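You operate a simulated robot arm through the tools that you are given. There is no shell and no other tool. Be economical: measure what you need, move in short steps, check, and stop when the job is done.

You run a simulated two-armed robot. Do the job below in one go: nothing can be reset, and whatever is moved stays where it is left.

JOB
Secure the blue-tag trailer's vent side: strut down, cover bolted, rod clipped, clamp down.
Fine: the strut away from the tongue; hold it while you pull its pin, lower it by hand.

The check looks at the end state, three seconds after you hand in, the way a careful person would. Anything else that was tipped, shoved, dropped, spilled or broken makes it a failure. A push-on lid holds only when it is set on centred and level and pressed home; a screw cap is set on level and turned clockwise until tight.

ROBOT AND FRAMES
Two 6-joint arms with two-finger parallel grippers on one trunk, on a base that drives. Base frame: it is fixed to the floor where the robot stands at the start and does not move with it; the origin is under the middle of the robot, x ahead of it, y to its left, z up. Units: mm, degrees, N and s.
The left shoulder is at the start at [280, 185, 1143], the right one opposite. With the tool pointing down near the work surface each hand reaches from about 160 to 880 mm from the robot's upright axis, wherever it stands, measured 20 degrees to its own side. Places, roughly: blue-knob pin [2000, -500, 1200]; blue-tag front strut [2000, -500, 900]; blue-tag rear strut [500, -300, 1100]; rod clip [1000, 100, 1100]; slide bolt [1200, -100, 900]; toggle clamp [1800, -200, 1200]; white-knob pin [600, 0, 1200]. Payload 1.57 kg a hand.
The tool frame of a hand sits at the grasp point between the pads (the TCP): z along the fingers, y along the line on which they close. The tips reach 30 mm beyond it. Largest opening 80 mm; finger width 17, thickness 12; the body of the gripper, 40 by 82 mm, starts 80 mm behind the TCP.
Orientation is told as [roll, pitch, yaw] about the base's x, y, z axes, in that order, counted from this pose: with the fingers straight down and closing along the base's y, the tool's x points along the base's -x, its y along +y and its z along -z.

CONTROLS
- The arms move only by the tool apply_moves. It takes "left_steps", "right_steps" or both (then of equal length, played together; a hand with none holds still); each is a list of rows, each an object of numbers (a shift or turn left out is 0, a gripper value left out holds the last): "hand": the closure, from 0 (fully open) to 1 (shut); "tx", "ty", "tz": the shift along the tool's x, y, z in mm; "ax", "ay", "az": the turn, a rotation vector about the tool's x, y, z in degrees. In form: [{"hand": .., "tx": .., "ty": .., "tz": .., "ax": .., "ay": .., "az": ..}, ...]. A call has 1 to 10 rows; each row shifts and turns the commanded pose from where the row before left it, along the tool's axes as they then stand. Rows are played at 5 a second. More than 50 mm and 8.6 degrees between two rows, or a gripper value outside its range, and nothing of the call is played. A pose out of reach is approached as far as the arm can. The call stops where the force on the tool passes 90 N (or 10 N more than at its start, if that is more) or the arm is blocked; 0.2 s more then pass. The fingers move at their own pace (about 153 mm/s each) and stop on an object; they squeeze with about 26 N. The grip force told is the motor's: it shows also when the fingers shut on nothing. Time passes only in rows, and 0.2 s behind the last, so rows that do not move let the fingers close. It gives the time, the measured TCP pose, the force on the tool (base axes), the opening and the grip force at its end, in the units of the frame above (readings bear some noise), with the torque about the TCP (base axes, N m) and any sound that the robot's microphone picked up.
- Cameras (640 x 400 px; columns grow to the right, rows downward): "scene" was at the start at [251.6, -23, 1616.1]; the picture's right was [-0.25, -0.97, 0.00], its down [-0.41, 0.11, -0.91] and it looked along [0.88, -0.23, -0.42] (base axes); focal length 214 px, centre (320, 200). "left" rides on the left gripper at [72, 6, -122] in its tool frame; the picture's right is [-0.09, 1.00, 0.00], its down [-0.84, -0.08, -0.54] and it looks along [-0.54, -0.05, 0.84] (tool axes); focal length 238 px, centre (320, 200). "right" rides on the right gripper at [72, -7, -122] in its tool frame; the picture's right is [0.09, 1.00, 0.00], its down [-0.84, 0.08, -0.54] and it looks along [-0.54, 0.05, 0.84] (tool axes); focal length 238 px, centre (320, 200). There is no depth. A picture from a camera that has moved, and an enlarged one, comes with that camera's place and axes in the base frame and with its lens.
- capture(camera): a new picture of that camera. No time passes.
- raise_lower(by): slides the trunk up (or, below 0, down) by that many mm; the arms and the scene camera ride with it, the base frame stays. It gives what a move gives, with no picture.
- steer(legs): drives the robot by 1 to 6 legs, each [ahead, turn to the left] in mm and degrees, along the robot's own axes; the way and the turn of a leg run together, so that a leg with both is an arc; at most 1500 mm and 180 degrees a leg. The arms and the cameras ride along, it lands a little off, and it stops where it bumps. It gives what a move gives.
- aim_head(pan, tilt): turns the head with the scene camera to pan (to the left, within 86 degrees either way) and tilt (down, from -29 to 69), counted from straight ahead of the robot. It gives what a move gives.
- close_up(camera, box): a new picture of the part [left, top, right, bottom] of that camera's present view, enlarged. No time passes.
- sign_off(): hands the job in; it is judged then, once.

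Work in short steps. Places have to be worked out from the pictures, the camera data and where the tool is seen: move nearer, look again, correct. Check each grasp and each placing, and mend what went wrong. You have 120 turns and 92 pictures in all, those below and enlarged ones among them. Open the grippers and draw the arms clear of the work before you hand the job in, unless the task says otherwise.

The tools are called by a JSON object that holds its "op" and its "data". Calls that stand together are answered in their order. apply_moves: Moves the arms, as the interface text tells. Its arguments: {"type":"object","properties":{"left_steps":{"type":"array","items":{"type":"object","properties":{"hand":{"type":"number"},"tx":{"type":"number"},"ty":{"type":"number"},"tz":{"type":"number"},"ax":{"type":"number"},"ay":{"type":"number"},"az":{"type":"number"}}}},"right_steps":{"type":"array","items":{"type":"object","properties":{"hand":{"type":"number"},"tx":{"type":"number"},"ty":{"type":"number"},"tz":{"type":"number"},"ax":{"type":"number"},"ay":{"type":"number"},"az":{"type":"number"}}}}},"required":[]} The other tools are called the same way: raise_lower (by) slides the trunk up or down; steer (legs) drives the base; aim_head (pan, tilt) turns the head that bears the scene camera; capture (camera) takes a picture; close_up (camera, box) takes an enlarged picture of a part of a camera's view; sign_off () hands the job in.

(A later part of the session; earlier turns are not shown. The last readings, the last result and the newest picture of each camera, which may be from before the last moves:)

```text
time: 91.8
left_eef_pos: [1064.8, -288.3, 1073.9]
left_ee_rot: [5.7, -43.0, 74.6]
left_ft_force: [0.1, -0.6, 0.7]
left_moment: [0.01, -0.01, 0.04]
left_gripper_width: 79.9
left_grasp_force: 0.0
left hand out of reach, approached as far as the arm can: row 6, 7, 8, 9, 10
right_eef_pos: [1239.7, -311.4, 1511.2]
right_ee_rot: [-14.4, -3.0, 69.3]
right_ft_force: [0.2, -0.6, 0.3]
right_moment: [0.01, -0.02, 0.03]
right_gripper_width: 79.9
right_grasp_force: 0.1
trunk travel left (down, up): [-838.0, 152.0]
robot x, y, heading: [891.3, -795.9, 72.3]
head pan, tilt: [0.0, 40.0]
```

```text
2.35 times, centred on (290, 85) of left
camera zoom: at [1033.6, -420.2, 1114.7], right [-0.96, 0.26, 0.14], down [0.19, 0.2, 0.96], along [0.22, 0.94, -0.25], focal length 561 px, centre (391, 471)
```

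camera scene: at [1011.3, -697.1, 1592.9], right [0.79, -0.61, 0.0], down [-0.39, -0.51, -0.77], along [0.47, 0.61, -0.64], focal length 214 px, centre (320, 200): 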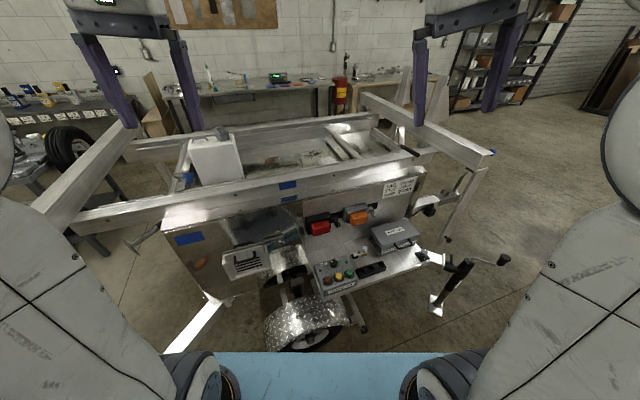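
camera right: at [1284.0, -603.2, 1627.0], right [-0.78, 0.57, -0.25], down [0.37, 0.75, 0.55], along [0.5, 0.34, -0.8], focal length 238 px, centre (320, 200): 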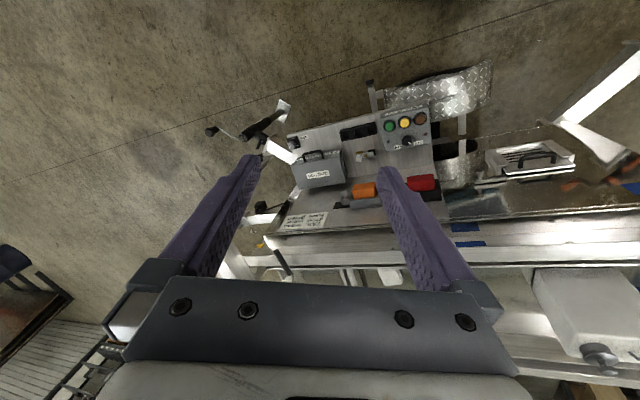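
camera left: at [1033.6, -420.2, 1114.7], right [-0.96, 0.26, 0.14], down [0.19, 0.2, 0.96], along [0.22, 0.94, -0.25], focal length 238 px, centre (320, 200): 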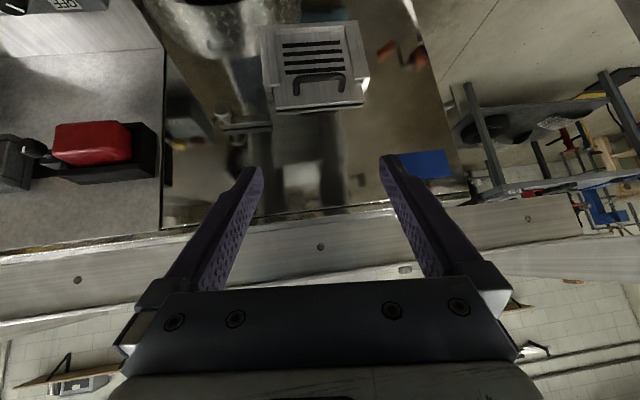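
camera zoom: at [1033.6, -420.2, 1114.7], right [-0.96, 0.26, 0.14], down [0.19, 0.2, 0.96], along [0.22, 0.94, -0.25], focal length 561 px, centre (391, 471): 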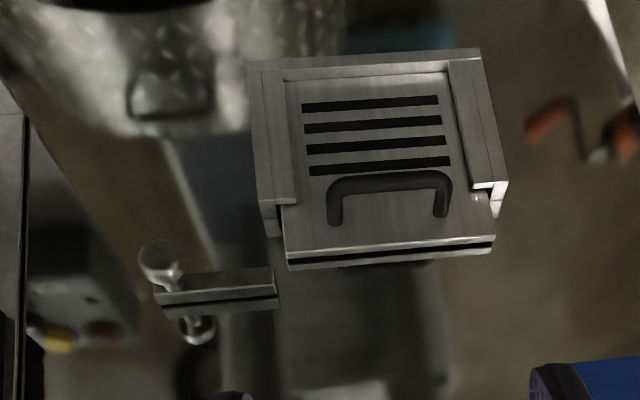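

The cover sits fully in its U-guide; the slide bolt above its right top edge must slide left (rearward) over it. I retract the left hand and prepare the right hand (level, pitched) for the bolt knob near (1238,−134,868).

{"op": "apply_moves", "data": {"left_steps": [{"tz": -40}, {"tz": -40}, {"tz": -40}, {"tz": -40}, {"tz": -40}, {"ty": 40}, {"ty": 40}, {"ty": 40}, {"ty": 40}, {"ty": 30}], "right_steps": [{"ax": -7}, {"ax": -7}, {"tz": 40}, {"tz": 40}, {"tz": 40}, {"tz": 40}, {"tz": 40}, {"ay": -8.6}, {"ay": -8.6}, {"ay": -8.6}]}}

```text
time: 92.2
left_eef_pos: [1067.0, -292.4, 1091.6]
left_ee_rot: [6.4, -44.6, 74.5]
left_ft_force: [2.5, 2.3, 0.0]
left_moment: [-0.29, 0.16, 0.23]
left_gripper_width: 80.1
left_grasp_force: 0.0
left hand out of reach, approached as far as the arm can: row 1
right_eef_pos: [1240.2, -311.5, 1510.8]
right_ee_rot: [-14.3, -3.0, 69.3]
right_ft_force: [-0.3, -0.6, 0.6]
right_moment: [-0.03, 0.02, -0.01]
right_gripper_width: 79.9
right_grasp_force: 0.1
right hand out of reach, approached as far as the arm can: row 1
trunk travel left (down, up): [-838.0, 152.0]
robot x, y, heading: [891.2, -795.0, 72.2]
head pan, tilt: [0.0, 40.0]
stopped in row 1 (left hand): the force on the tool passed its limit at 151 N (the readings are from after the stop); the commanded pose is now the measured one
```

The left wrist touched my own body. I move it slightly forward, then left, then up.

{"op": "apply_moves", "data": {"left_steps": [{"tz": 15, "tx": -15}, {"tz": 10, "tx": -20}, {"ty": 35, "tx": -10}, {"ty": 35, "tx": -20, "tz": -10}, {"ty": 35, "tx": -20, "tz": -15}, {"ty": 35, "tx": -25, "tz": -20}, {"ty": 20, "tx": -30, "tz": -20}, {"tx": -30, "tz": -20}, {"tx": -30, "tz": -20}, {}]}}

{"op": "apply_moves", "data": {"right_steps": [{"tz": 40}, {"tz": 40}, {"tz": 40}, {"ax": -7}, {"ax": -7}, {"tz": 40}, {"tz": 40}, {"ay": -8.6}, {"ay": -8.6}, {"ay": -8.6}]}}

```text
time: 94.3
left_eef_pos: [983.3, -159.7, 1317.0]
left_ee_rot: [6.4, -44.5, 74.5]
left_ft_force: [-0.5, 0.0, 1.1]
left_moment: [-0.01, 0.0, 0.02]
left_gripper_width: 80.0
left_grasp_force: 0.1
left hand out of reach, approached as far as the arm can: row 3, 4, 5, 6
right_eef_pos: [1239.7, -310.1, 1510.4]
right_ee_rot: [-14.4, -3.0, 69.3]
right_ft_force: [0.3, 0.7, -0.2]
right_moment: [0.01, 0.0, 0.01]
right_gripper_width: 80.2
right_grasp_force: 0.0
trunk travel left (down, up): [-838.0, 152.0]
robot x, y, heading: [890.1, -794.1, 72.2]
head pan, tilt: [0.0, 40.0]
```

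```text
time: 96.5
left_eef_pos: [982.5, -161.9, 1315.0]
left_ee_rot: [6.4, -44.5, 74.4]
left_ft_force: [0.0, 1.1, -0.5]
left_moment: [-0.02, 0.04, -0.01]
left_gripper_width: 80.0
left_grasp_force: 0.1
right_eef_pos: [1300.5, -288.1, 1311.1]
right_ee_rot: [-17.9, -27.8, 77.1]
right_ft_force: [0.8, -0.4, 0.7]
right_moment: [-0.02, 0.0, -0.01]
right_gripper_width: 80.1
right_grasp_force: 0.0
right hand out of reach, approached as far as the arm can: row 4, 5, 9, 10
trunk travel left (down, up): [-838.0, 152.0]
robot x, y, heading: [891.5, -792.9, 72.5]
head pan, tilt: [0.0, 40.0]
```

Correct the right hand's roll and finish the pitch.

{"op": "apply_moves", "data": {"right_steps": [{"ax": -6, "tz": 10}, {"ax": -6, "tz": 10}, {"ax": -6, "tz": 10}, {"ay": -6}, {"ay": -6}, {}]}}

```text
time: 98.0
left_eef_pos: [982.8, -161.0, 1314.8]
left_ee_rot: [6.4, -44.6, 74.3]
left_ft_force: [1.0, 1.3, 0.2]
left_moment: [0.01, 0.01, 0.0]
left_gripper_width: 80.0
left_grasp_force: 0.0
right_eef_pos: [1299.6, -259.2, 1289.1]
right_ee_rot: [-14.9, -39.6, 80.9]
right_ft_force: [0.3, 0.8, -0.7]
right_moment: [0.0, 0.02, 0.02]
right_gripper_width: 80.0
right_grasp_force: 0.0
right hand out of reach, approached as far as the arm can: row 1, 2, 3, 4, 5
trunk travel left (down, up): [-838.0, 152.0]
robot x, y, heading: [891.2, -796.1, 72.1]
head pan, tilt: [0.0, 40.0]
```

Descend part way (staying clear of the panel), then fix orientation.

{"op": "apply_moves", "data": {"right_steps": [{"tz": 24, "tx": 28, "ty": 18}, {"tz": 24, "tx": 28, "ty": 18}, {"tz": 24, "tx": 28, "ty": 18}, {"tz": 24, "tx": 28, "ty": 18}, {"tz": 24, "tx": 28, "ty": 18}, {"tz": 20, "tx": 20}, {"ax": -5}, {"ax": -5}, {"ax": -5}, {}]}}

```text
time: 100.2
left_eef_pos: [982.9, -160.3, 1315.9]
left_ee_rot: [6.5, -44.5, 74.4]
left_ft_force: [-1.4, 1.5, -1.2]
left_moment: [0.0, -0.05, 0.0]
left_gripper_width: 80.1
left_grasp_force: 0.0
right_eef_pos: [1255.2, -206.2, 1092.5]
right_ee_rot: [0.2, -39.6, 80.8]
right_ft_force: [1.0, 0.3, 0.7]
right_moment: [0.02, 0.0, -0.01]
right_gripper_width: 80.0
right_grasp_force: 0.1
right hand out of reach, approached as far as the arm can: row 2, 3, 4, 5, 6
trunk travel left (down, up): [-838.0, 152.0]
robot x, y, heading: [890.3, -789.9, 72.2]
head pan, tilt: [0.0, 40.0]
```

{"op": "apply_moves", "data": {"right_steps": [{"ax": 2.8, "az": 3.4}, {"ax": 2.8, "az": 3.4}, {"tx": 20, "tz": 20}]}}

{"op": "capture", "data": {"camera": "right"}}

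```text
time: 101.0
left_eef_pos: [982.1, -160.4, 1315.4]
left_ee_rot: [6.3, -44.5, 74.4]
left_ft_force: [-0.3, 0.3, 1.2]
left_moment: [-0.01, -0.03, -0.01]
left_gripper_width: 80.1
left_grasp_force: 0.1
right_eef_pos: [1256.0, -203.5, 1062.5]
right_ee_rot: [0.1, -39.6, 72.1]
right_ft_force: [-0.6, -0.4, 0.1]
right_moment: [-0.01, 0.02, -0.01]
right_gripper_width: 80.1
right_grasp_force: 0.0
right hand out of reach, approached as far as the arm can: row 3
trunk travel left (down, up): [-838.0, 152.0]
robot x, y, heading: [892.1, -794.2, 72.4]
head pan, tilt: [0.0, 40.0]
```

```text
35 pictures are left
camera right: at [1221.5, -333.0, 1111.0], right [-0.97, 0.24, -0.06], down [0.02, 0.31, 0.95], along [0.24, 0.92, -0.3], focal length 238 px, centre (320, 200)
```

right: 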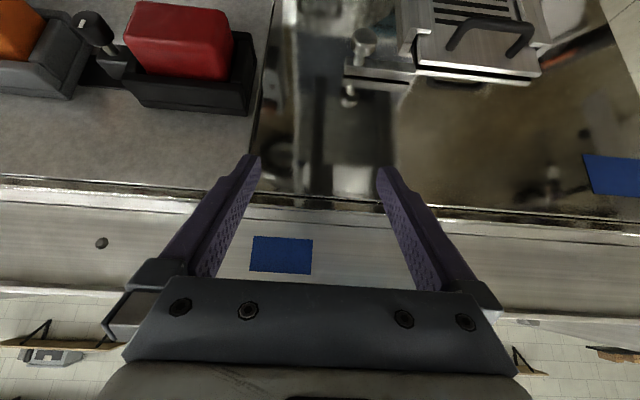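

Triangulated knob at (1236,−139,868). I move 65 % of the way there with lateral alignment.

{"op": "apply_moves", "data": {"right_steps": [{"tz": 30, "tx": 14, "ty": 10, "hand": 0.35}, {"tz": 30, "tx": 14, "ty": 10}, {"tz": 30, "tx": 14, "ty": 10}, {"tz": 30, "tx": 14, "ty": 9}, {}]}}

{"op": "capture", "data": {"camera": "right"}}

```text
time: 102.2
left_eef_pos: [982.3, -159.9, 1315.9]
left_ee_rot: [6.4, -44.5, 74.4]
left_ft_force: [0.3, 0.4, -0.3]
left_moment: [0.01, 0.01, 0.01]
left_gripper_width: 80.1
left_grasp_force: 0.0
right_eef_pos: [1227.3, -160.6, 933.6]
right_ee_rot: [0.1, -39.7, 72.1]
right_ft_force: [0.3, -0.4, 0.3]
right_moment: [-0.01, -0.01, 0.02]
right_gripper_width: 52.0
right_grasp_force: 0.1
trunk travel left (down, up): [-838.0, 152.0]
robot x, y, heading: [891.9, -797.0, 72.1]
head pan, tilt: [0.0, 40.0]
```

```text
34 pictures are left
camera right: at [1193.7, -289.0, 981.8], right [-0.97, 0.24, -0.06], down [0.02, 0.31, 0.95], along [0.24, 0.92, -0.3], focal length 238 px, centre (320, 200)
```

right: 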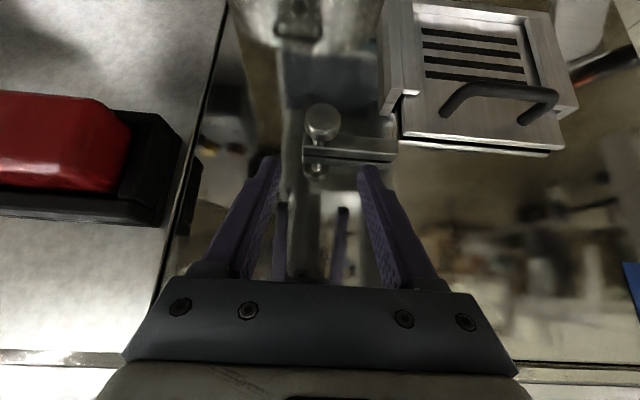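

Knob refined to (1236,−134,865), standing ~47 mm off the panel. Move in and close.

{"op": "apply_moves", "data": {"right_steps": [{"tz": 22, "tx": 7}, {"tz": 22, "tx": 7}, {"tz": 23, "tx": 7}, {"hand": 1}, {"hand": 1}, {"hand": 1}]}}

{"op": "close_up", "data": {"camera": "right", "box": [180, 60, 580, 290]}}

```text
time: 103.5
left_eef_pos: [982.9, -160.1, 1314.7]
left_ee_rot: [6.4, -44.4, 74.4]
left_ft_force: [-0.5, 0.0, 0.0]
left_moment: [-0.04, 0.01, 0.0]
left_gripper_width: 80.0
left_grasp_force: 0.1
right_eef_pos: [1236.1, -136.7, 869.3]
right_ee_rot: [0.2, -39.6, 72.2]
right_ft_force: [0.0, 1.5, -3.2]
right_moment: [0.16, -0.04, 0.01]
right_gripper_width: 26.6
right_grasp_force: 37.4
trunk travel left (down, up): [-838.0, 152.0]
robot x, y, heading: [891.4, -790.2, 72.2]
head pan, tilt: [0.0, 40.0]
```

```text
1.60 times, centred on (380, 175) of right
camera zoom: at [1201.5, -264.6, 917.6], right [-0.97, 0.24, -0.06], down [0.02, 0.31, 0.95], along [0.24, 0.92, -0.3], focal length 381 px, centre (224, 240)
```

zoom: 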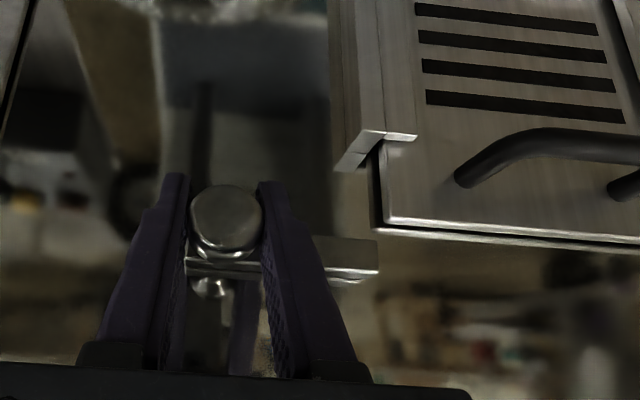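

Gripped (26.6 mm). Slide the bolt left in small rows toward the cover.

{"op": "apply_moves", "data": {"right_steps": [{"ty": 6}, {"ty": 6}, {"ty": 6}, {"ty": 6}, {"ty": 6}, {}]}}

{"op": "close_up", "data": {"camera": "right", "box": [180, 60, 580, 290]}}

```text
time: 105.0
left_eef_pos: [982.7, -159.2, 1314.8]
left_ee_rot: [6.3, -44.6, 74.4]
left_ft_force: [-0.1, -0.5, -0.2]
left_moment: [0.0, 0.0, -0.01]
left_gripper_width: 80.1
left_grasp_force: 0.0
right_eef_pos: [1207.1, -127.1, 870.1]
right_ee_rot: [0.2, -39.5, 72.0]
right_ft_force: [4.3, 13.7, -24.9]
right_moment: [-0.01, 0.04, -0.03]
right_gripper_width: 26.5
right_grasp_force: 37.1
trunk travel left (down, up): [-838.0, 152.0]
robot x, y, heading: [889.8, -790.8, 72.6]
head pan, tilt: [0.0, 40.0]
```

```text
1.60 times, centred on (380, 175) of right
camera zoom: at [1173.0, -255.2, 918.3], right [-0.97, 0.24, -0.06], down [0.02, 0.31, 0.95], along [0.24, 0.92, -0.31], focal length 381 px, centre (224, 240)
```

zoom: 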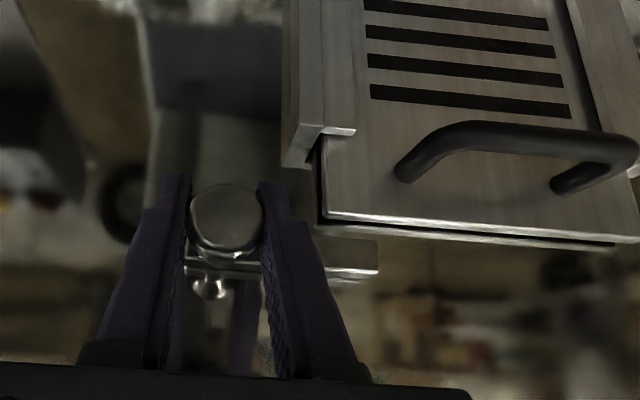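

Bolt tip now overlaps the cover's top edge, no lateral resistance. I relieve the vertical force a little and slide on to the stop.

{"op": "apply_moves", "data": {"right_steps": [{"tz": 4, "tx": 1}, {"ty": 5}, {"ty": 5}, {"ty": 5}, {"ty": 5}, {}]}}

{"op": "close_up", "data": {"camera": "right", "box": [180, 60, 580, 290]}}

```text
time: 106.3
left_eef_pos: [981.7, -161.5, 1317.5]
left_ee_rot: [6.4, -44.6, 74.4]
left_ft_force: [0.0, 0.1, -0.2]
left_moment: [-0.03, -0.03, -0.03]
left_gripper_width: 79.8
left_grasp_force: 0.0
right_eef_pos: [1187.0, -119.2, 868.9]
right_ee_rot: [0.2, -39.8, 72.2]
right_ft_force: [-5.9, -18.4, 24.8]
right_moment: [0.04, 0.0, -0.03]
right_gripper_width: 26.6
right_grasp_force: 37.9
trunk travel left (down, up): [-838.0, 152.0]
robot x, y, heading: [891.1, -792.1, 72.3]
head pan, tilt: [0.0, 40.0]
```

```text
1.60 times, centred on (380, 175) of right
camera zoom: at [1153.6, -248.7, 917.0], right [-0.97, 0.24, -0.06], down [0.02, 0.31, 0.95], along [0.24, 0.92, -0.3], focal length 381 px, centre (224, 240)
```

zoom: 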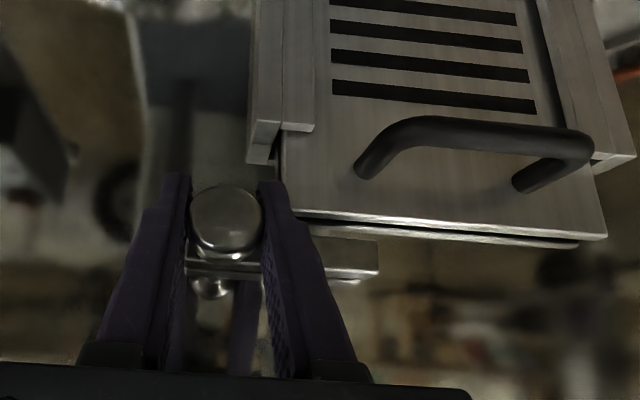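

Bolt now covers ~35 mm of the cover. I relieve the force and try a few more mm to find the end stop.

{"op": "apply_moves", "data": {"right_steps": [{"tz": -2}, {"ty": 3}, {"ty": 3}, {"ty": 3}, {"ty": 3}, {}]}}

```text
time: 107.8
left_eef_pos: [984.3, -161.1, 1316.6]
left_ee_rot: [6.6, -44.6, 74.5]
left_ft_force: [0.2, 0.4, -0.1]
left_moment: [0.0, -0.01, 0.0]
left_gripper_width: 79.8
left_grasp_force: 0.0
right_eef_pos: [1181.8, -117.8, 868.4]
right_ee_rot: [0.3, -39.6, 71.0]
right_ft_force: [53.2, -13.1, 10.0]
right_moment: [0.44, -0.21, 0.14]
right_gripper_width: 27.0
right_grasp_force: 37.8
trunk travel left (down, up): [-838.0, 152.0]
robot x, y, heading: [893.2, -790.9, 72.3]
head pan, tilt: [0.0, 40.0]
```

A firm stop (53 N). I release the pressure, open slightly and withdraw along the tool axis.

{"op": "apply_moves", "data": {"right_steps": [{"ty": -6}, {"hand": 0.58}, {"hand": 0.58}, {"tz": -30}, {"tz": -30}, {"tz": -30}]}}

{"op": "close_up", "data": {"camera": "right", "box": [180, 0, 580, 230]}}

```text
time: 109.2
left_eef_pos: [982.7, -161.5, 1314.6]
left_ee_rot: [6.5, -44.5, 74.4]
left_ft_force: [-0.2, -0.7, -0.6]
left_moment: [0.0, -0.02, -0.01]
left_gripper_width: 79.8
left_grasp_force: 0.0
right_eef_pos: [1164.1, -171.5, 937.9]
right_ee_rot: [0.2, -39.7, 72.0]
right_ft_force: [0.5, -0.8, 0.0]
right_moment: [-0.04, 0.0, 0.0]
right_gripper_width: 33.5
right_grasp_force: 0.1
trunk travel left (down, up): [-838.0, 152.0]
robot x, y, heading: [891.6, -793.1, 72.5]
head pan, tilt: [0.0, 40.0]
```

```text
1.60 times, centred on (380, 115) of right
camera zoom: at [1129.9, -301.1, 986.3], right [-0.97, 0.24, -0.06], down [0.02, 0.31, 0.95], along [0.24, 0.92, -0.3], focal length 381 px, centre (224, 336)
```

zoom: 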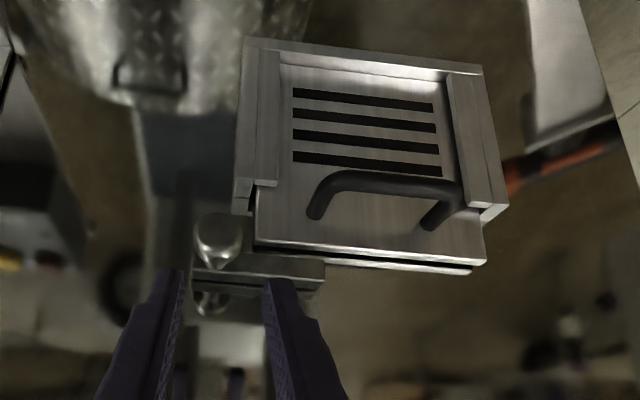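

Bolt is over the cover; my finger may have hit the guide before the bolt's own stop, so I push the knob left with closed fingertips to be sure.

{"op": "apply_moves", "data": {"right_steps": [{"ty": -17, "hand": 1}, {"ty": -17}, {"tz": 25}, {"tz": 25}, {"tz": 24}, {"ty": 5}, {"ty": 5}, {"ty": 5}, {}]}}

{"op": "close_up", "data": {"camera": "right", "box": [180, 60, 580, 290]}}

```text
time: 111.2
left_eef_pos: [984.2, -161.3, 1316.9]
left_ee_rot: [6.4, -44.5, 74.4]
left_ft_force: [0.1, -0.3, -0.1]
left_moment: [-0.03, -0.01, -0.02]
left_gripper_width: 80.0
left_grasp_force: 0.0
right_eef_pos: [1201.9, -136.4, 882.6]
right_ee_rot: [0.1, -39.6, 71.3]
right_ft_force: [38.1, -8.5, 5.6]
right_moment: [-0.02, -0.41, -0.46]
right_gripper_width: 0.0
right_grasp_force: 21.5
trunk travel left (down, up): [-838.0, 152.0]
robot x, y, heading: [888.6, -791.4, 72.0]
head pan, tilt: [0.0, 40.0]
```

```text
1.60 times, centred on (380, 175) of right
camera zoom: at [1166.5, -263.8, 930.2], right [-0.97, 0.25, -0.06], down [0.02, 0.31, 0.95], along [0.26, 0.92, -0.3], focal length 381 px, centre (224, 240)
```

zoom: 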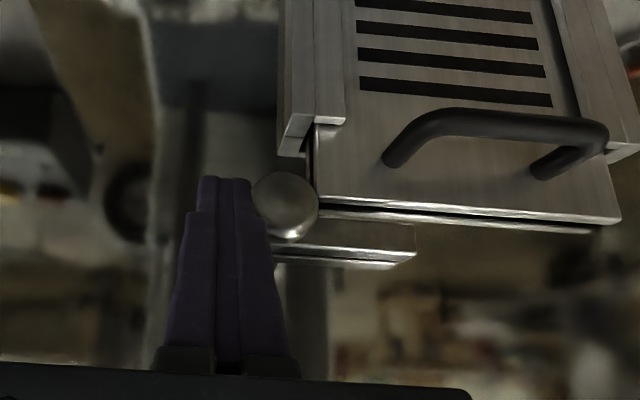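

Firm stop at 38 N: the bolt is home. I back the right hand off and now look at the rod clip with the left hand's camera.

{"op": "apply_moves", "data": {"right_steps": [{"ty": -7}, {"tz": -35}, {"tz": -35}, {"tz": -35}, {"tx": -30, "tz": -15}, {"tx": -30, "tz": -15}, {"tx": -30, "tz": -15}, {"tx": -30, "tz": -15, "hand": 0}]}}

{"op": "capture", "data": {"camera": "left"}}

{"op": "close_up", "data": {"camera": "scene", "box": [160, 80, 360, 205]}}

```text
time: 113.0
left_eef_pos: [982.6, -160.3, 1315.6]
left_ee_rot: [6.4, -44.6, 74.3]
left_ft_force: [-0.2, -0.2, -0.7]
left_moment: [0.05, 0.0, -0.03]
left_gripper_width: 80.2
left_grasp_force: 0.1
right_eef_pos: [1201.3, -148.7, 1083.6]
right_ee_rot: [0.3, -39.6, 72.1]
right_ft_force: [0.2, 0.0, -0.1]
right_moment: [0.04, -0.02, -0.02]
right_gripper_width: 80.3
right_grasp_force: 0.0
trunk travel left (down, up): [-838.0, 152.0]
robot x, y, heading: [889.5, -790.3, 72.5]
head pan, tilt: [0.0, 40.0]
```

```text
28 pictures are left
camera left: at [952.8, -293.7, 1352.8], right [-0.96, 0.25, 0.14], down [0.19, 0.18, 0.96], along [0.22, 0.95, -0.22], focal length 238 px, centre (320, 200)
```

left: 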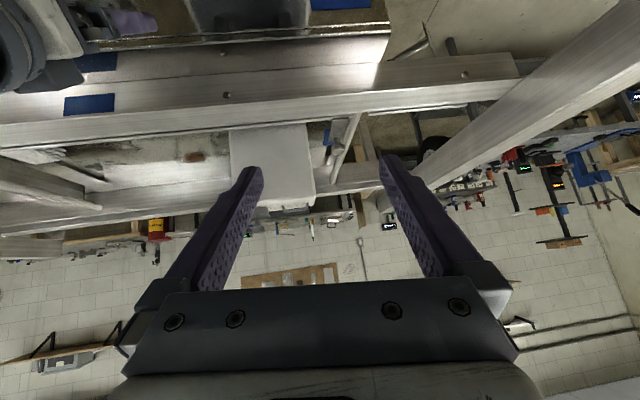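

```text
3.20 times, centred on (260, 142) of scene
camera zoom: at [967.3, -558.5, 1592.9], right [0.95, -0.3, 0.0], down [-0.2, -0.61, -0.77], along [0.23, 0.73, -0.64], focal length 686 px, centre (512, 384)
```

zoom: 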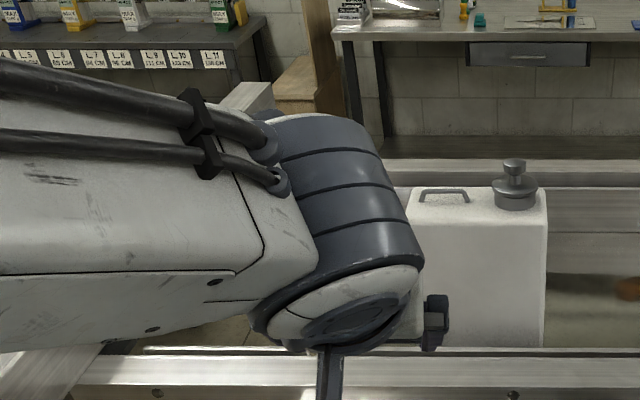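

The clip is ~940 mm from my axis, too far here, and the fender limits driving straight in. I retract the right hand up, then shift my base toward the trailer's rear-left via turn–advance–turn.

{"op": "apply_moves", "data": {"right_steps": [{"tx": 30, "tz": -25}, {"tx": 20, "tz": -17}, {"tx": -29, "tz": -35}, {"tx": -29, "tz": -35}, {"tx": -29, "tz": -35}, {"tx": -29, "tz": -35}, {"tx": -29, "tz": -35}, {"tx": -29, "tz": -35}, {"tx": -29, "tz": -35}, {}]}}

{"op": "steer", "data": {"legs": [[0, 60], [200, 0], [0, -60]]}}

{"op": "capture", "data": {"camera": "scene"}}

```text
time: 115.2
left_eef_pos: [983.4, -160.9, 1315.5]
left_ee_rot: [6.4, -44.5, 74.5]
left_ft_force: [-0.5, -0.3, -1.5]
left_moment: [0.01, 0.01, 0.0]
left_gripper_width: 79.9
left_grasp_force: 0.3
right_eef_pos: [1183.0, -201.2, 1404.3]
right_ee_rot: [0.3, -39.5, 72.1]
right_ft_force: [0.0, -0.3, 0.1]
right_moment: [0.02, 0.0, 0.08]
right_gripper_width: 80.3
right_grasp_force: 0.1
right hand out of reach, approached as far as the arm can: row 2
trunk travel left (down, up): [-838.0, 152.0]
robot x, y, heading: [890.3, -793.4, 72.3]
head pan, tilt: [0.0, 40.0]
```

```text
time: 122.0
left_eef_pos: [843.5, -12.9, 1315.0]
left_ee_rot: [6.5, -44.5, 74.9]
left_ft_force: [0.6, 0.1, -0.1]
left_moment: [0.02, 0.0, 0.0]
left_gripper_width: 79.8
left_grasp_force: 0.1
right_eef_pos: [1043.9, -52.0, 1402.3]
right_ee_rot: [0.1, -39.6, 72.5]
right_ft_force: [0.5, 0.0, -0.5]
right_moment: [-0.03, -0.03, -0.03]
right_gripper_width: 80.0
right_grasp_force: 0.1
trunk travel left (down, up): [-838.0, 152.0]
robot x, y, heading: [750.7, -646.1, 72.6]
head pan, tilt: [0.0, 40.0]
```

```text
26 pictures are left
camera scene: at [828.8, -409.8, 1592.9], right [0.95, -0.3, 0.0], down [-0.19, -0.61, -0.77], along [0.23, 0.73, -0.64], focal length 214 px, centre (320, 200)
```

scene: 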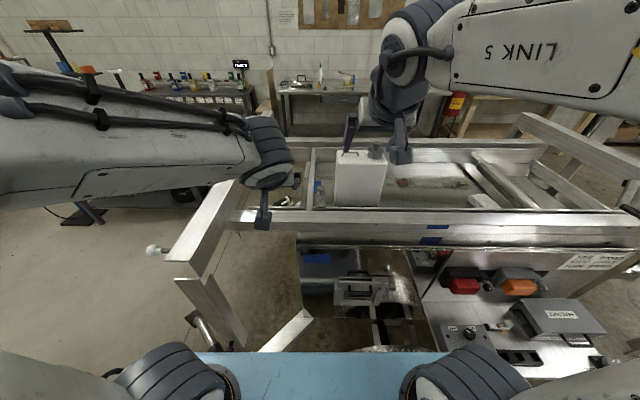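

{"op": "close_up", "data": {"camera": "scene", "box": [270, 140, 400, 225]}}

{"op": "close_up", "data": {"camera": "right", "box": [240, 0, 640, 260]}}

```text
4.71 times, centred on (335, 182) of scene
camera zoom: at [828.8, -409.8, 1592.9], right [0.95, -0.3, 0.0], down [-0.19, -0.61, -0.77], along [0.23, 0.73, -0.64], focal length 1009 px, centre (249, 282)
```

zoom: 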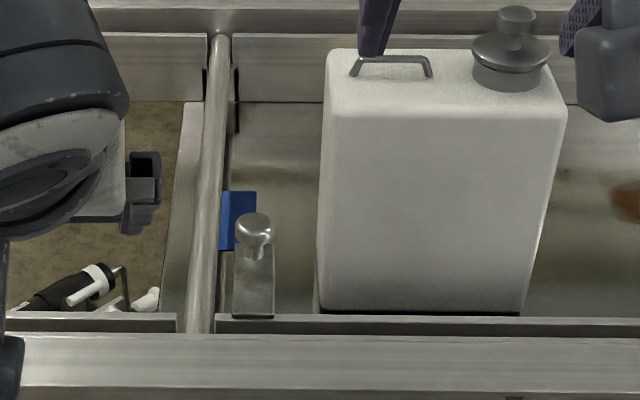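

```text
1.54 times, centred on (440, 130) of right
camera zoom: at [1010.9, -181.4, 1451.4], right [-0.97, 0.23, -0.06], down [0.02, 0.31, 0.95], along [0.24, 0.92, -0.3], focal length 367 px, centre (135, 308)
```

zoom: 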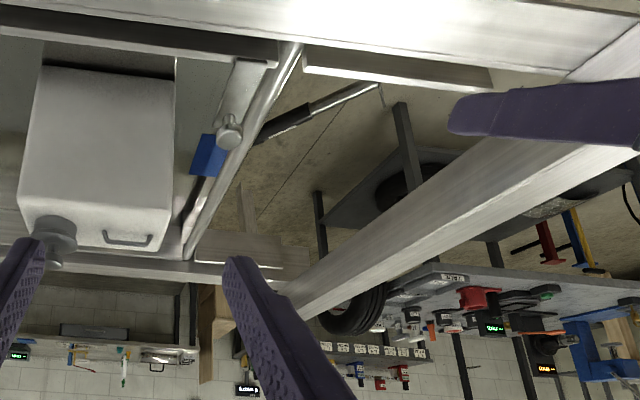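

The clip is a flat bar with a knob, mounted at the side rail right beside the cross rod. I move the right hand aside and bring the left hand above the clip for a close view.

{"op": "apply_moves", "data": {"right_steps": [{"ty": -30}, {"ty": -30}, {"ty": -30}, {"ty": -30}, {}, {}, {}, {}, {}], "left_steps": [{"ay": 8.6}, {"ay": 8.6}, {"ay": 8.6}, {"ay": 8.6}, {"tx": -35, "ty": -10, "tz": 6}, {"tx": -35, "ty": -15, "tz": 6}, {"tx": -35, "ty": -15, "tz": 6}, {"tx": -30, "ty": -15, "tz": 6}, {"tx": -25, "ty": -15, "tz": 5}]}}

{"op": "capture", "data": {"camera": "left"}}

```text
time: 124.0
left_eef_pos: [942.6, 130.6, 1309.2]
left_ee_rot: [4.6, -10.3, 78.5]
left_ft_force: [0.6, -0.3, 0.3]
left_moment: [-0.01, -0.02, -0.01]
left_gripper_width: 79.9
left_grasp_force: 0.0
right_eef_pos: [1071.0, -68.2, 1378.6]
right_ee_rot: [-1.0, -40.1, 72.5]
right_ft_force: [0.6, -0.6, 0.1]
right_moment: [-0.04, 0.02, 0.0]
right_gripper_width: 79.9
right_grasp_force: 0.0
right hand out of reach, approached as far as the arm can: row 1, 2, 3, 4
trunk travel left (down, up): [-838.0, 152.0]
robot x, y, heading: [753.9, -641.2, 72.7]
head pan, tilt: [0.0, 40.0]
```

```text
23 pictures are left
camera left: at [927.0, 41.3, 1417.5], right [-0.96, 0.27, 0.1], down [0.26, 0.69, 0.67], along [0.12, 0.67, -0.73], focal length 238 px, centre (320, 200)
```

left: 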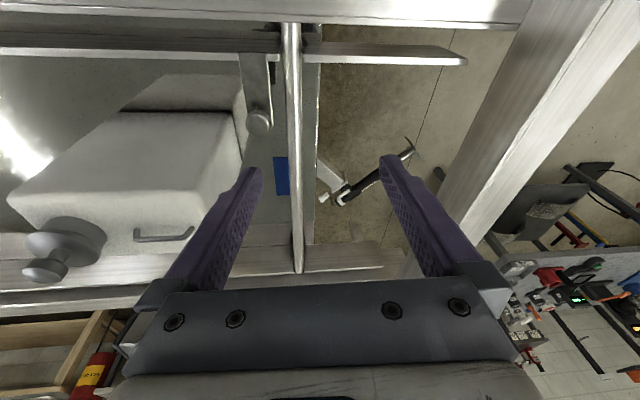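

{"op": "close_up", "data": {"camera": "left", "box": [220, 20, 360, 150]}}

```text
3.08 times, centred on (290, 85) of left
camera zoom: at [927.0, 41.3, 1417.5], right [-0.96, 0.27, 0.1], down [0.26, 0.69, 0.67], along [0.12, 0.67, -0.73], focal length 733 px, centre (412, 554)
```

zoom: 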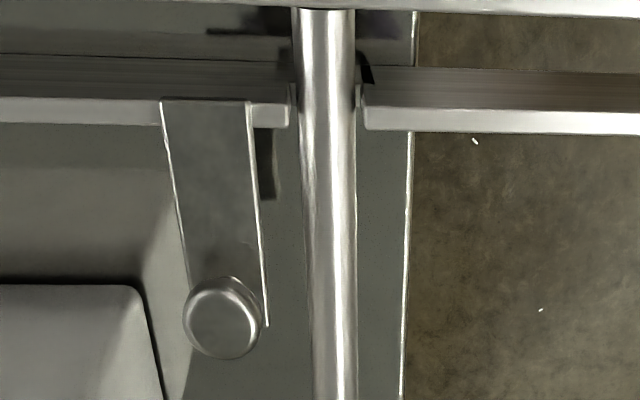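

The rod lies in an open notch of the ledge; the clip plate beside it carries a knob and apparently swings over the rod. I bring the left hand above the knob (~(1010,152,1140)), narrowed opening.

{"op": "apply_moves", "data": {"left_steps": [{"ty": -38, "hand": 0.4}, {"ty": -37, "tx": -6}, {"tz": 35}, {"tz": 35}, {"tz": 30}, {}]}}

{"op": "capture", "data": {"camera": "left"}}

```text
time: 125.4
left_eef_pos: [1014.8, 144.0, 1207.8]
left_ee_rot: [4.6, -10.4, 78.6]
left_ft_force: [-0.6, 0.7, 0.0]
left_moment: [-0.01, 0.04, 0.0]
left_gripper_width: 47.9
left_grasp_force: 0.0
right_eef_pos: [1070.3, -67.6, 1378.2]
right_ee_rot: [-0.9, -40.0, 72.4]
right_ft_force: [0.2, 0.1, 0.2]
right_moment: [0.02, 0.01, -0.03]
right_gripper_width: 80.0
right_grasp_force: 0.0
trunk travel left (down, up): [-838.0, 152.0]
robot x, y, heading: [747.9, -643.7, 72.5]
head pan, tilt: [0.0, 40.0]
```

```text
21 pictures are left
camera left: at [999.1, 52.9, 1315.4], right [-0.96, 0.27, 0.1], down [0.26, 0.69, 0.67], along [0.12, 0.67, -0.73], focal length 238 px, centre (320, 200)
```

left: 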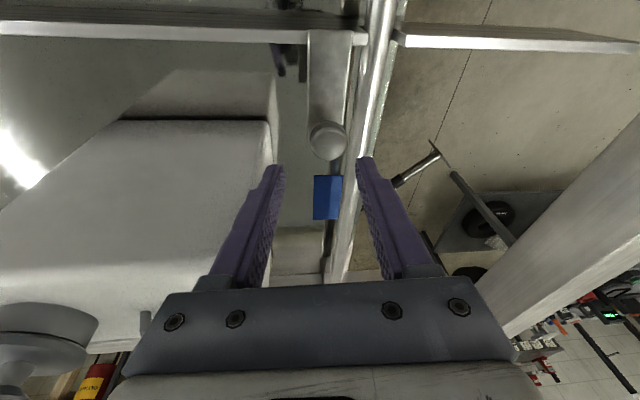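

Knob refined to (1004,143,1152). The tank is close on the right, so I narrow the opening further, shift 7 mm left and descend 42 mm, then close.

{"op": "apply_moves", "data": {"left_steps": [{"ty": 7, "tx": 10.7, "hand": 0.52}, {}, {"tz": 14}, {"tz": 14}, {"tz": 14}, {}]}}

{"op": "close_up", "data": {"camera": "left", "box": [220, 60, 440, 290]}}

```text
time: 126.8
left_eef_pos: [1001.3, 144.4, 1165.6]
left_ee_rot: [4.6, -10.4, 78.6]
left_ft_force: [-0.2, -0.8, 0.1]
left_moment: [0.03, -0.01, -0.02]
left_gripper_width: 38.6
left_grasp_force: 0.1
right_eef_pos: [1069.7, -67.0, 1377.9]
right_ee_rot: [-1.0, -40.1, 72.5]
right_ft_force: [-0.1, -0.3, 0.4]
right_moment: [0.0, 0.03, 0.01]
right_gripper_width: 80.0
right_grasp_force: 0.0
trunk travel left (down, up): [-838.0, 152.0]
robot x, y, heading: [754.7, -645.8, 72.9]
head pan, tilt: [0.0, 40.0]
```

```text
1.74 times, centred on (330, 175) of left
camera zoom: at [986.6, 53.0, 1273.1], right [-0.96, 0.27, 0.1], down [0.26, 0.69, 0.67], along [0.12, 0.67, -0.73], focal length 414 px, centre (303, 244)
```

zoom: 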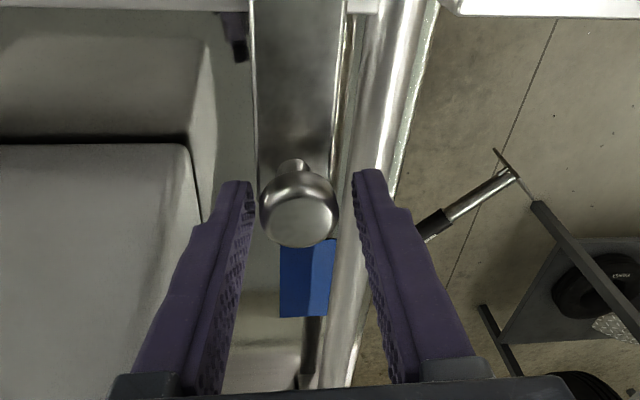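

Knob is nicely centred. Close.

{"op": "apply_moves", "data": {"left_steps": [{"hand": 1}, {"hand": 1}, {"hand": 1}]}}

```text
time: 127.6
left_eef_pos: [1002.1, 144.3, 1165.7]
left_ee_rot: [4.6, -10.3, 78.6]
left_ft_force: [0.1, 3.9, -0.6]
left_moment: [0.02, -1.05, -0.06]
left_gripper_width: 29.5
left_grasp_force: 38.7
right_eef_pos: [1069.4, -66.6, 1378.2]
right_ee_rot: [-0.9, -40.2, 72.5]
right_ft_force: [0.3, 0.2, 0.1]
right_moment: [-0.01, 0.0, 0.02]
right_gripper_width: 80.1
right_grasp_force: 0.1
trunk travel left (down, up): [-838.0, 152.0]
robot x, y, heading: [752.7, -644.1, 72.8]
head pan, tilt: [0.0, 40.0]
```

Gripped. Gently probe: push left toward the rod 15 mm.

{"op": "apply_moves", "data": {"left_steps": [{"ty": 4}, {"ty": 4}, {"ty": 4}, {}]}}

{"op": "close_up", "data": {"camera": "left", "box": [220, 30, 440, 260]}}

```text
time: 128.6
left_eef_pos: [989.0, 147.8, 1166.4]
left_ee_rot: [4.8, -10.4, 78.6]
left_ft_force: [3.5, 7.6, 8.4]
left_moment: [-0.23, 0.28, 0.22]
left_gripper_width: 26.7
left_grasp_force: 37.2
right_eef_pos: [1068.9, -66.8, 1377.4]
right_ee_rot: [-1.0, -40.1, 72.5]
right_ft_force: [-1.0, 0.0, -0.3]
right_moment: [-0.02, -0.01, 0.0]
right_gripper_width: 80.0
right_grasp_force: 0.1
trunk travel left (down, up): [-838.0, 152.0]
robot x, y, heading: [752.8, -642.0, 72.6]
head pan, tilt: [0.0, 40.0]
```

```text
1.74 times, centred on (330, 145) of left
camera zoom: at [973.8, 56.2, 1274.6], right [-0.96, 0.27, 0.1], down [0.26, 0.69, 0.68], along [0.12, 0.67, -0.73], focal length 414 px, centre (303, 296)
```

zoom: 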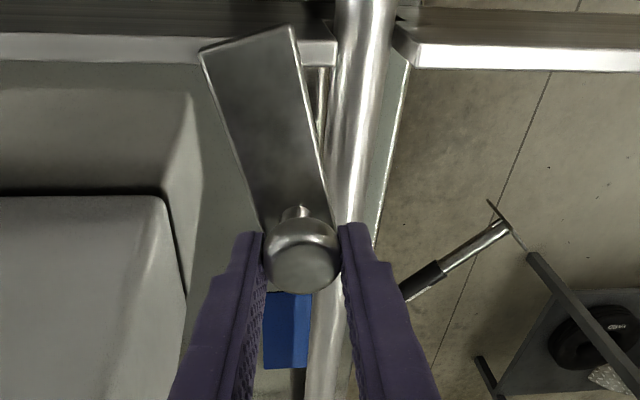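

It swings on a pivot as hoped. Continue along an arc to the left and slightly back, watching forces.

{"op": "apply_moves", "data": {"left_steps": [{"ty": 4, "tx": 1}, {"ty": 4, "tx": 1.5}, {"ty": 4, "tx": 2}, {}]}}

{"op": "close_up", "data": {"camera": "left", "box": [220, 30, 440, 260]}}

```text
time: 129.6
left_eef_pos: [979.3, 144.6, 1165.2]
left_ee_rot: [4.7, -10.3, 78.5]
left_ft_force: [5.6, 6.9, 8.8]
left_moment: [0.03, -0.06, 0.36]
left_gripper_width: 27.1
left_grasp_force: 38.0
right_eef_pos: [1070.5, -66.2, 1378.8]
right_ee_rot: [-1.0, -40.1, 72.5]
right_ft_force: [-0.9, 0.5, -0.6]
right_moment: [0.04, 0.04, -0.02]
right_gripper_width: 79.9
right_grasp_force: 0.1
trunk travel left (down, up): [-838.0, 152.0]
robot x, y, heading: [753.4, -644.5, 72.8]
head pan, tilt: [0.0, 40.0]
```

```text
1.74 times, centred on (330, 145) of left
camera zoom: at [962.6, 53.6, 1274.4], right [-0.96, 0.27, 0.1], down [0.26, 0.69, 0.68], along [0.12, 0.67, -0.73], focal length 414 px, centre (303, 296)
```

zoom: 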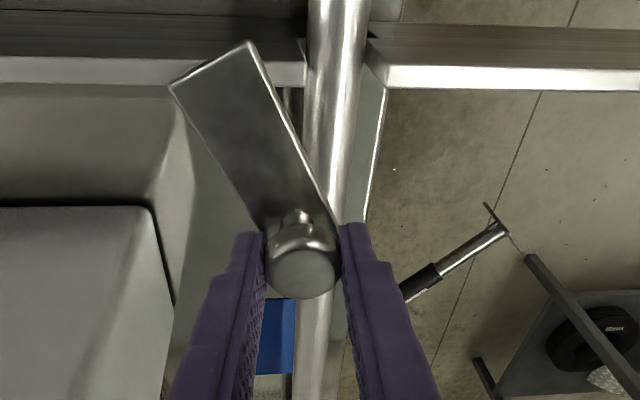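

Plate passes above the rod; about 32° so far (R≈45 mm). Continue on the arc to ~70°.

{"op": "apply_moves", "data": {"left_steps": [{"ty": 3.9, "tx": 2.6}, {"ty": 3.9, "tx": 2.6}, {"ty": 3.9, "tx": 2.6}, {"ty": 3.2, "tx": 4.1}, {"ty": 3.2, "tx": 4.1}, {"ty": 3.2, "tx": 4.1}, {}]}}

{"op": "close_up", "data": {"camera": "left", "box": [220, 30, 440, 260]}}

```text
time: 131.2
left_eef_pos: [953.3, 131.5, 1166.2]
left_ee_rot: [4.6, -10.6, 78.6]
left_ft_force: [-0.7, 12.9, 21.4]
left_moment: [0.53, -0.12, 0.36]
left_gripper_width: 27.1
left_grasp_force: 37.7
right_eef_pos: [1069.6, -67.2, 1377.0]
right_ee_rot: [-1.0, -40.1, 72.6]
right_ft_force: [1.0, 0.6, -0.2]
right_moment: [0.01, -0.01, 0.04]
right_gripper_width: 80.1
right_grasp_force: 0.2
trunk travel left (down, up): [-838.0, 152.0]
robot x, y, heading: [754.4, -645.9, 72.7]
head pan, tilt: [0.0, 40.0]
```

```text
1.74 times, centred on (330, 145) of left
camera zoom: at [937.1, 39.2, 1273.9], right [-0.96, 0.27, 0.1], down [0.26, 0.69, 0.68], along [0.12, 0.68, -0.73], focal length 414 px, centre (303, 296)
```

zoom: 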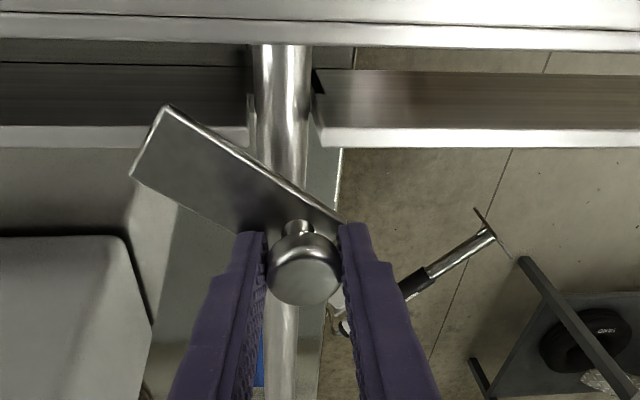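

About 66° now (R≈46 mm). Continue to 90°.

{"op": "apply_moves", "data": {"left_steps": [{"ty": 2.2, "tx": 4.4}, {"ty": 1.8, "tx": 4.4}, {"ty": 1.3, "tx": 4.4}, {"ty": 0.9, "tx": 4.5}, {}]}}

{"op": "close_up", "data": {"camera": "left", "box": [220, 30, 440, 260]}}

```text
time: 132.4
left_eef_pos: [941.6, 116.9, 1166.1]
left_ee_rot: [4.6, -11.1, 78.5]
left_ft_force: [-14.8, 23.5, 34.3]
left_moment: [0.61, -0.24, 0.64]
left_gripper_width: 26.9
left_grasp_force: 37.5
right_eef_pos: [1068.5, -67.9, 1377.5]
right_ee_rot: [-1.1, -40.1, 72.5]
right_ft_force: [-0.6, 0.7, -0.5]
right_moment: [-0.01, 0.02, 0.0]
right_gripper_width: 79.8
right_grasp_force: 0.0
trunk travel left (down, up): [-838.0, 152.0]
robot x, y, heading: [756.3, -643.0, 72.8]
head pan, tilt: [0.0, 40.0]
```

```text
1.74 times, centred on (330, 145) of left
camera zoom: at [925.4, 24.4, 1273.1], right [-0.96, 0.27, 0.1], down [0.26, 0.68, 0.69], along [0.12, 0.68, -0.72], focal length 414 px, centre (303, 296)
```

zoom: 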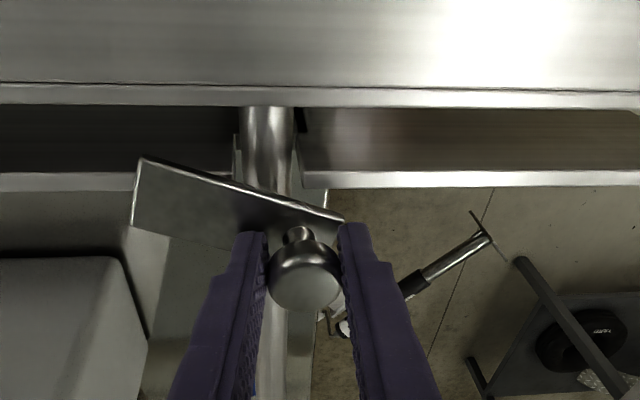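

Near 85°. I relieve the radial/vertical load a bit and push a little further to find the stop.

{"op": "apply_moves", "data": {"left_steps": [{"ty": 3, "tz": -4}, {"ty": 1, "tx": 3}, {"tx": 3.5, "ty": 0.5}, {"tx": 3.5}, {}]}}

{"op": "close_up", "data": {"camera": "left", "box": [200, 30, 440, 260]}}

```text
time: 133.6
left_eef_pos: [935.1, 105.5, 1165.9]
left_ee_rot: [4.7, -10.7, 78.5]
left_ft_force: [-13.7, 16.8, 28.9]
left_moment: [0.25, -0.1, 0.66]
left_gripper_width: 26.8
left_grasp_force: 37.0
right_eef_pos: [1067.7, -68.0, 1378.2]
right_ee_rot: [-1.1, -40.2, 72.6]
right_ft_force: [-0.1, -0.1, -0.4]
right_moment: [-0.01, -0.03, -0.02]
right_gripper_width: 80.0
right_grasp_force: 0.1
trunk travel left (down, up): [-838.0, 152.0]
robot x, y, heading: [754.2, -644.5, 72.7]
head pan, tilt: [0.0, 40.0]
```

```text
1.74 times, centred on (320, 145) of left
camera zoom: at [919.7, 14.1, 1273.9], right [-0.96, 0.27, 0.1], down [0.26, 0.69, 0.68], along [0.12, 0.68, -0.73], focal length 414 px, centre (320, 296)
```

zoom: 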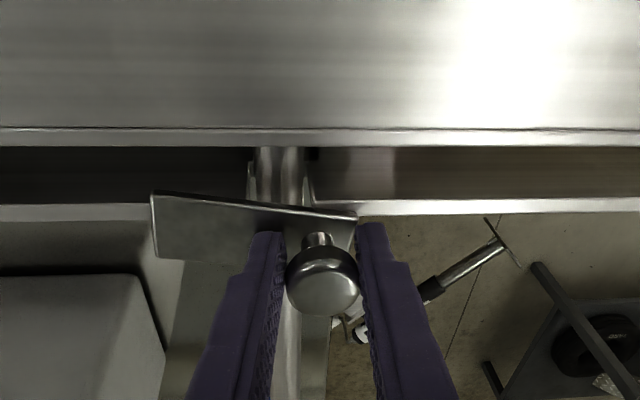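

Plate is now nearly parallel to the ledge across the rod. A last few mm to feel the stop.

{"op": "apply_moves", "data": {"left_steps": [{"tx": 3, "tz": -2}, {"tx": 3}, {"tx": 2}, {}]}}

```text
time: 134.6
left_eef_pos: [932.7, 97.9, 1166.1]
left_ee_rot: [4.7, -10.6, 78.6]
left_ft_force: [-21.3, 16.5, 29.0]
left_moment: [0.19, 0.03, 0.7]
left_gripper_width: 26.8
left_grasp_force: 37.5
right_eef_pos: [1067.0, -66.5, 1378.3]
right_ee_rot: [-1.1, -40.2, 72.6]
right_ft_force: [-1.5, 0.2, 0.0]
right_moment: [-0.04, -0.01, 0.01]
right_gripper_width: 80.1
right_grasp_force: 0.0
trunk travel left (down, up): [-838.0, 152.0]
robot x, y, heading: [749.9, -645.3, 72.7]
head pan, tilt: [0.0, 40.0]
```

{"op": "close_up", "data": {"camera": "left", "box": [200, 30, 440, 260]}}

```text
1.74 times, centred on (320, 145) of left
camera zoom: at [917.0, 5.9, 1273.9], right [-0.96, 0.27, 0.1], down [0.26, 0.69, 0.68], along [0.12, 0.68, -0.73], focal length 414 px, centre (320, 296)
```

zoom: 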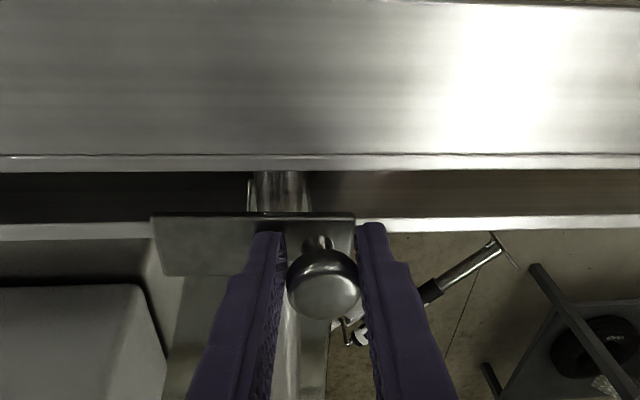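

Plate is parallel to the rail, across the rod. I test 3 mm more for an end stop.

{"op": "apply_moves", "data": {"left_steps": [{"tx": 1.5}, {"tx": 1.5}, {}]}}

```text
time: 135.4
left_eef_pos: [932.3, 95.8, 1166.2]
left_ee_rot: [4.7, -10.8, 78.5]
left_ft_force: [-21.1, 22.7, 28.9]
left_moment: [0.25, -0.25, 0.48]
left_gripper_width: 26.7
left_grasp_force: 37.2
right_eef_pos: [1068.2, -66.6, 1378.6]
right_ee_rot: [-1.2, -40.0, 72.6]
right_ft_force: [0.6, -0.1, 0.0]
right_moment: [0.01, 0.03, 0.02]
right_gripper_width: 80.1
right_grasp_force: 0.0
trunk travel left (down, up): [-838.0, 152.0]
robot x, y, heading: [753.2, -640.7, 72.6]
head pan, tilt: [0.0, 40.0]
```

Force rises: near the stop. I open slightly and lift the left hand straight up.

{"op": "apply_moves", "data": {"left_steps": [{"hand": 0.5}, {"hand": 0.5}, {"tz": -25, "tx": -5}, {"tz": -35, "tx": -7}, {"tz": -40, "tx": -8}, {"tz": -40, "tx": -4}, {"tz": -40}]}}

{"op": "close_up", "data": {"camera": "left", "box": [220, 20, 420, 170]}}

```text
time: 137.0
left_eef_pos: [949.2, 82.8, 1344.7]
left_ee_rot: [4.7, -10.2, 78.6]
left_ft_force: [0.1, -0.6, -0.5]
left_moment: [0.0, 0.0, -0.03]
left_gripper_width: 40.0
left_grasp_force: 0.0
right_eef_pos: [1069.4, -67.8, 1377.7]
right_ee_rot: [-1.1, -40.1, 72.5]
right_ft_force: [-0.9, -0.1, 0.9]
right_moment: [0.02, -0.04, -0.02]
right_gripper_width: 79.9
right_grasp_force: 0.1
trunk travel left (down, up): [-838.0, 152.0]
robot x, y, heading: [753.8, -643.1, 72.6]
head pan, tilt: [0.0, 40.0]
```

```text
2.67 times, centred on (320, 95) of left
camera zoom: at [933.4, -8.6, 1452.5], right [-0.96, 0.27, 0.1], down [0.26, 0.69, 0.67], along [0.12, 0.67, -0.73], focal length 636 px, centre (320, 480)
```

zoom: 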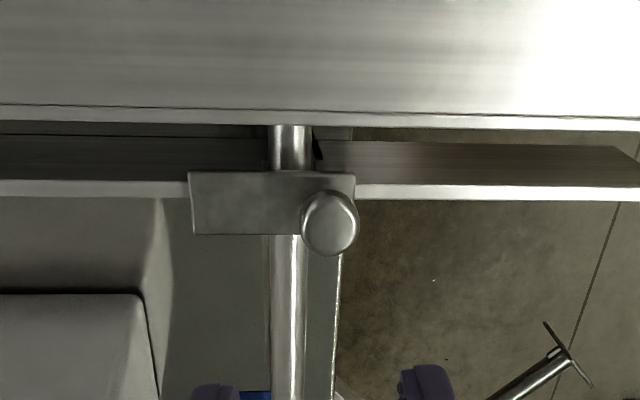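

Rod is clipped. Next the toggle clamp; I pull the left hand back away from the tank, raise it, then drive up the aisle and face the trailer again.

{"op": "apply_moves", "data": {"left_steps": [{"tz": -20, "tx": 40}, {"tz": -20, "tx": 40}, {"tz": -20, "tx": 40}, {"tz": -10, "tx": 40, "ty": 10}, {"ty": 20}, {"ty": 20}]}}

{"op": "steer", "data": {"legs": [[0, -98.5], [772, 0], [0, 98.5]]}}

{"op": "capture", "data": {"camera": "scene"}}

```text
time: 138.4
left_eef_pos: [869.9, -78.5, 1388.6]
left_ee_rot: [4.6, -10.2, 78.6]
left_ft_force: [0.3, 0.1, 0.4]
left_moment: [-0.02, -0.02, -0.01]
left_gripper_width: 40.1
left_grasp_force: 0.1
right_eef_pos: [1069.0, -67.1, 1378.0]
right_ee_rot: [-1.0, -40.2, 72.5]
right_ft_force: [-0.4, -0.9, 1.0]
right_moment: [0.0, -0.02, 0.04]
right_gripper_width: 79.9
right_grasp_force: 0.1
trunk travel left (down, up): [-838.0, 152.0]
robot x, y, heading: [754.2, -643.8, 72.8]
head pan, tilt: [0.0, 40.0]
```

```text
time: 150.8
left_eef_pos: [1583.8, -423.4, 1389.7]
left_ee_rot: [4.7, -10.3, 76.3]
left_ft_force: [0.4, 0.6, -0.3]
left_moment: [-0.03, 0.02, 0.0]
left_gripper_width: 39.9
left_grasp_force: 0.0
right_eef_pos: [1783.6, -417.7, 1377.3]
right_ee_rot: [-1.0, -40.1, 70.4]
right_ft_force: [0.2, -0.9, -0.8]
right_moment: [0.01, 0.01, -0.01]
right_gripper_width: 80.0
right_grasp_force: 0.1
trunk travel left (down, up): [-838.0, 152.0]
robot x, y, heading: [1446.7, -985.5, 70.4]
head pan, tilt: [0.0, 40.0]
```

```text
12 pictures are left
camera scene: at [1530.5, -752.1, 1592.9], right [0.94, -0.33, 0.0], down [-0.21, -0.61, -0.77], along [0.25, 0.72, -0.64], focal length 214 px, centre (320, 200)
```

scene: 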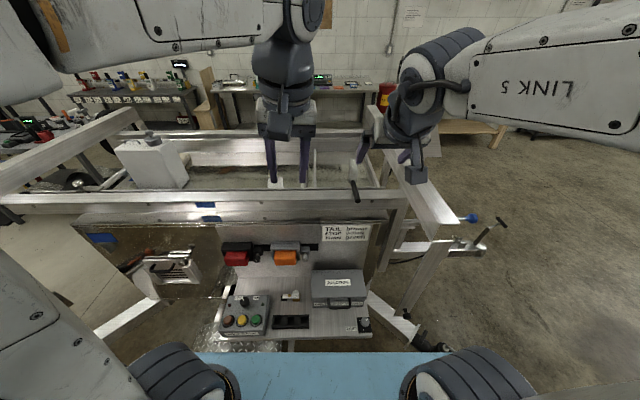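

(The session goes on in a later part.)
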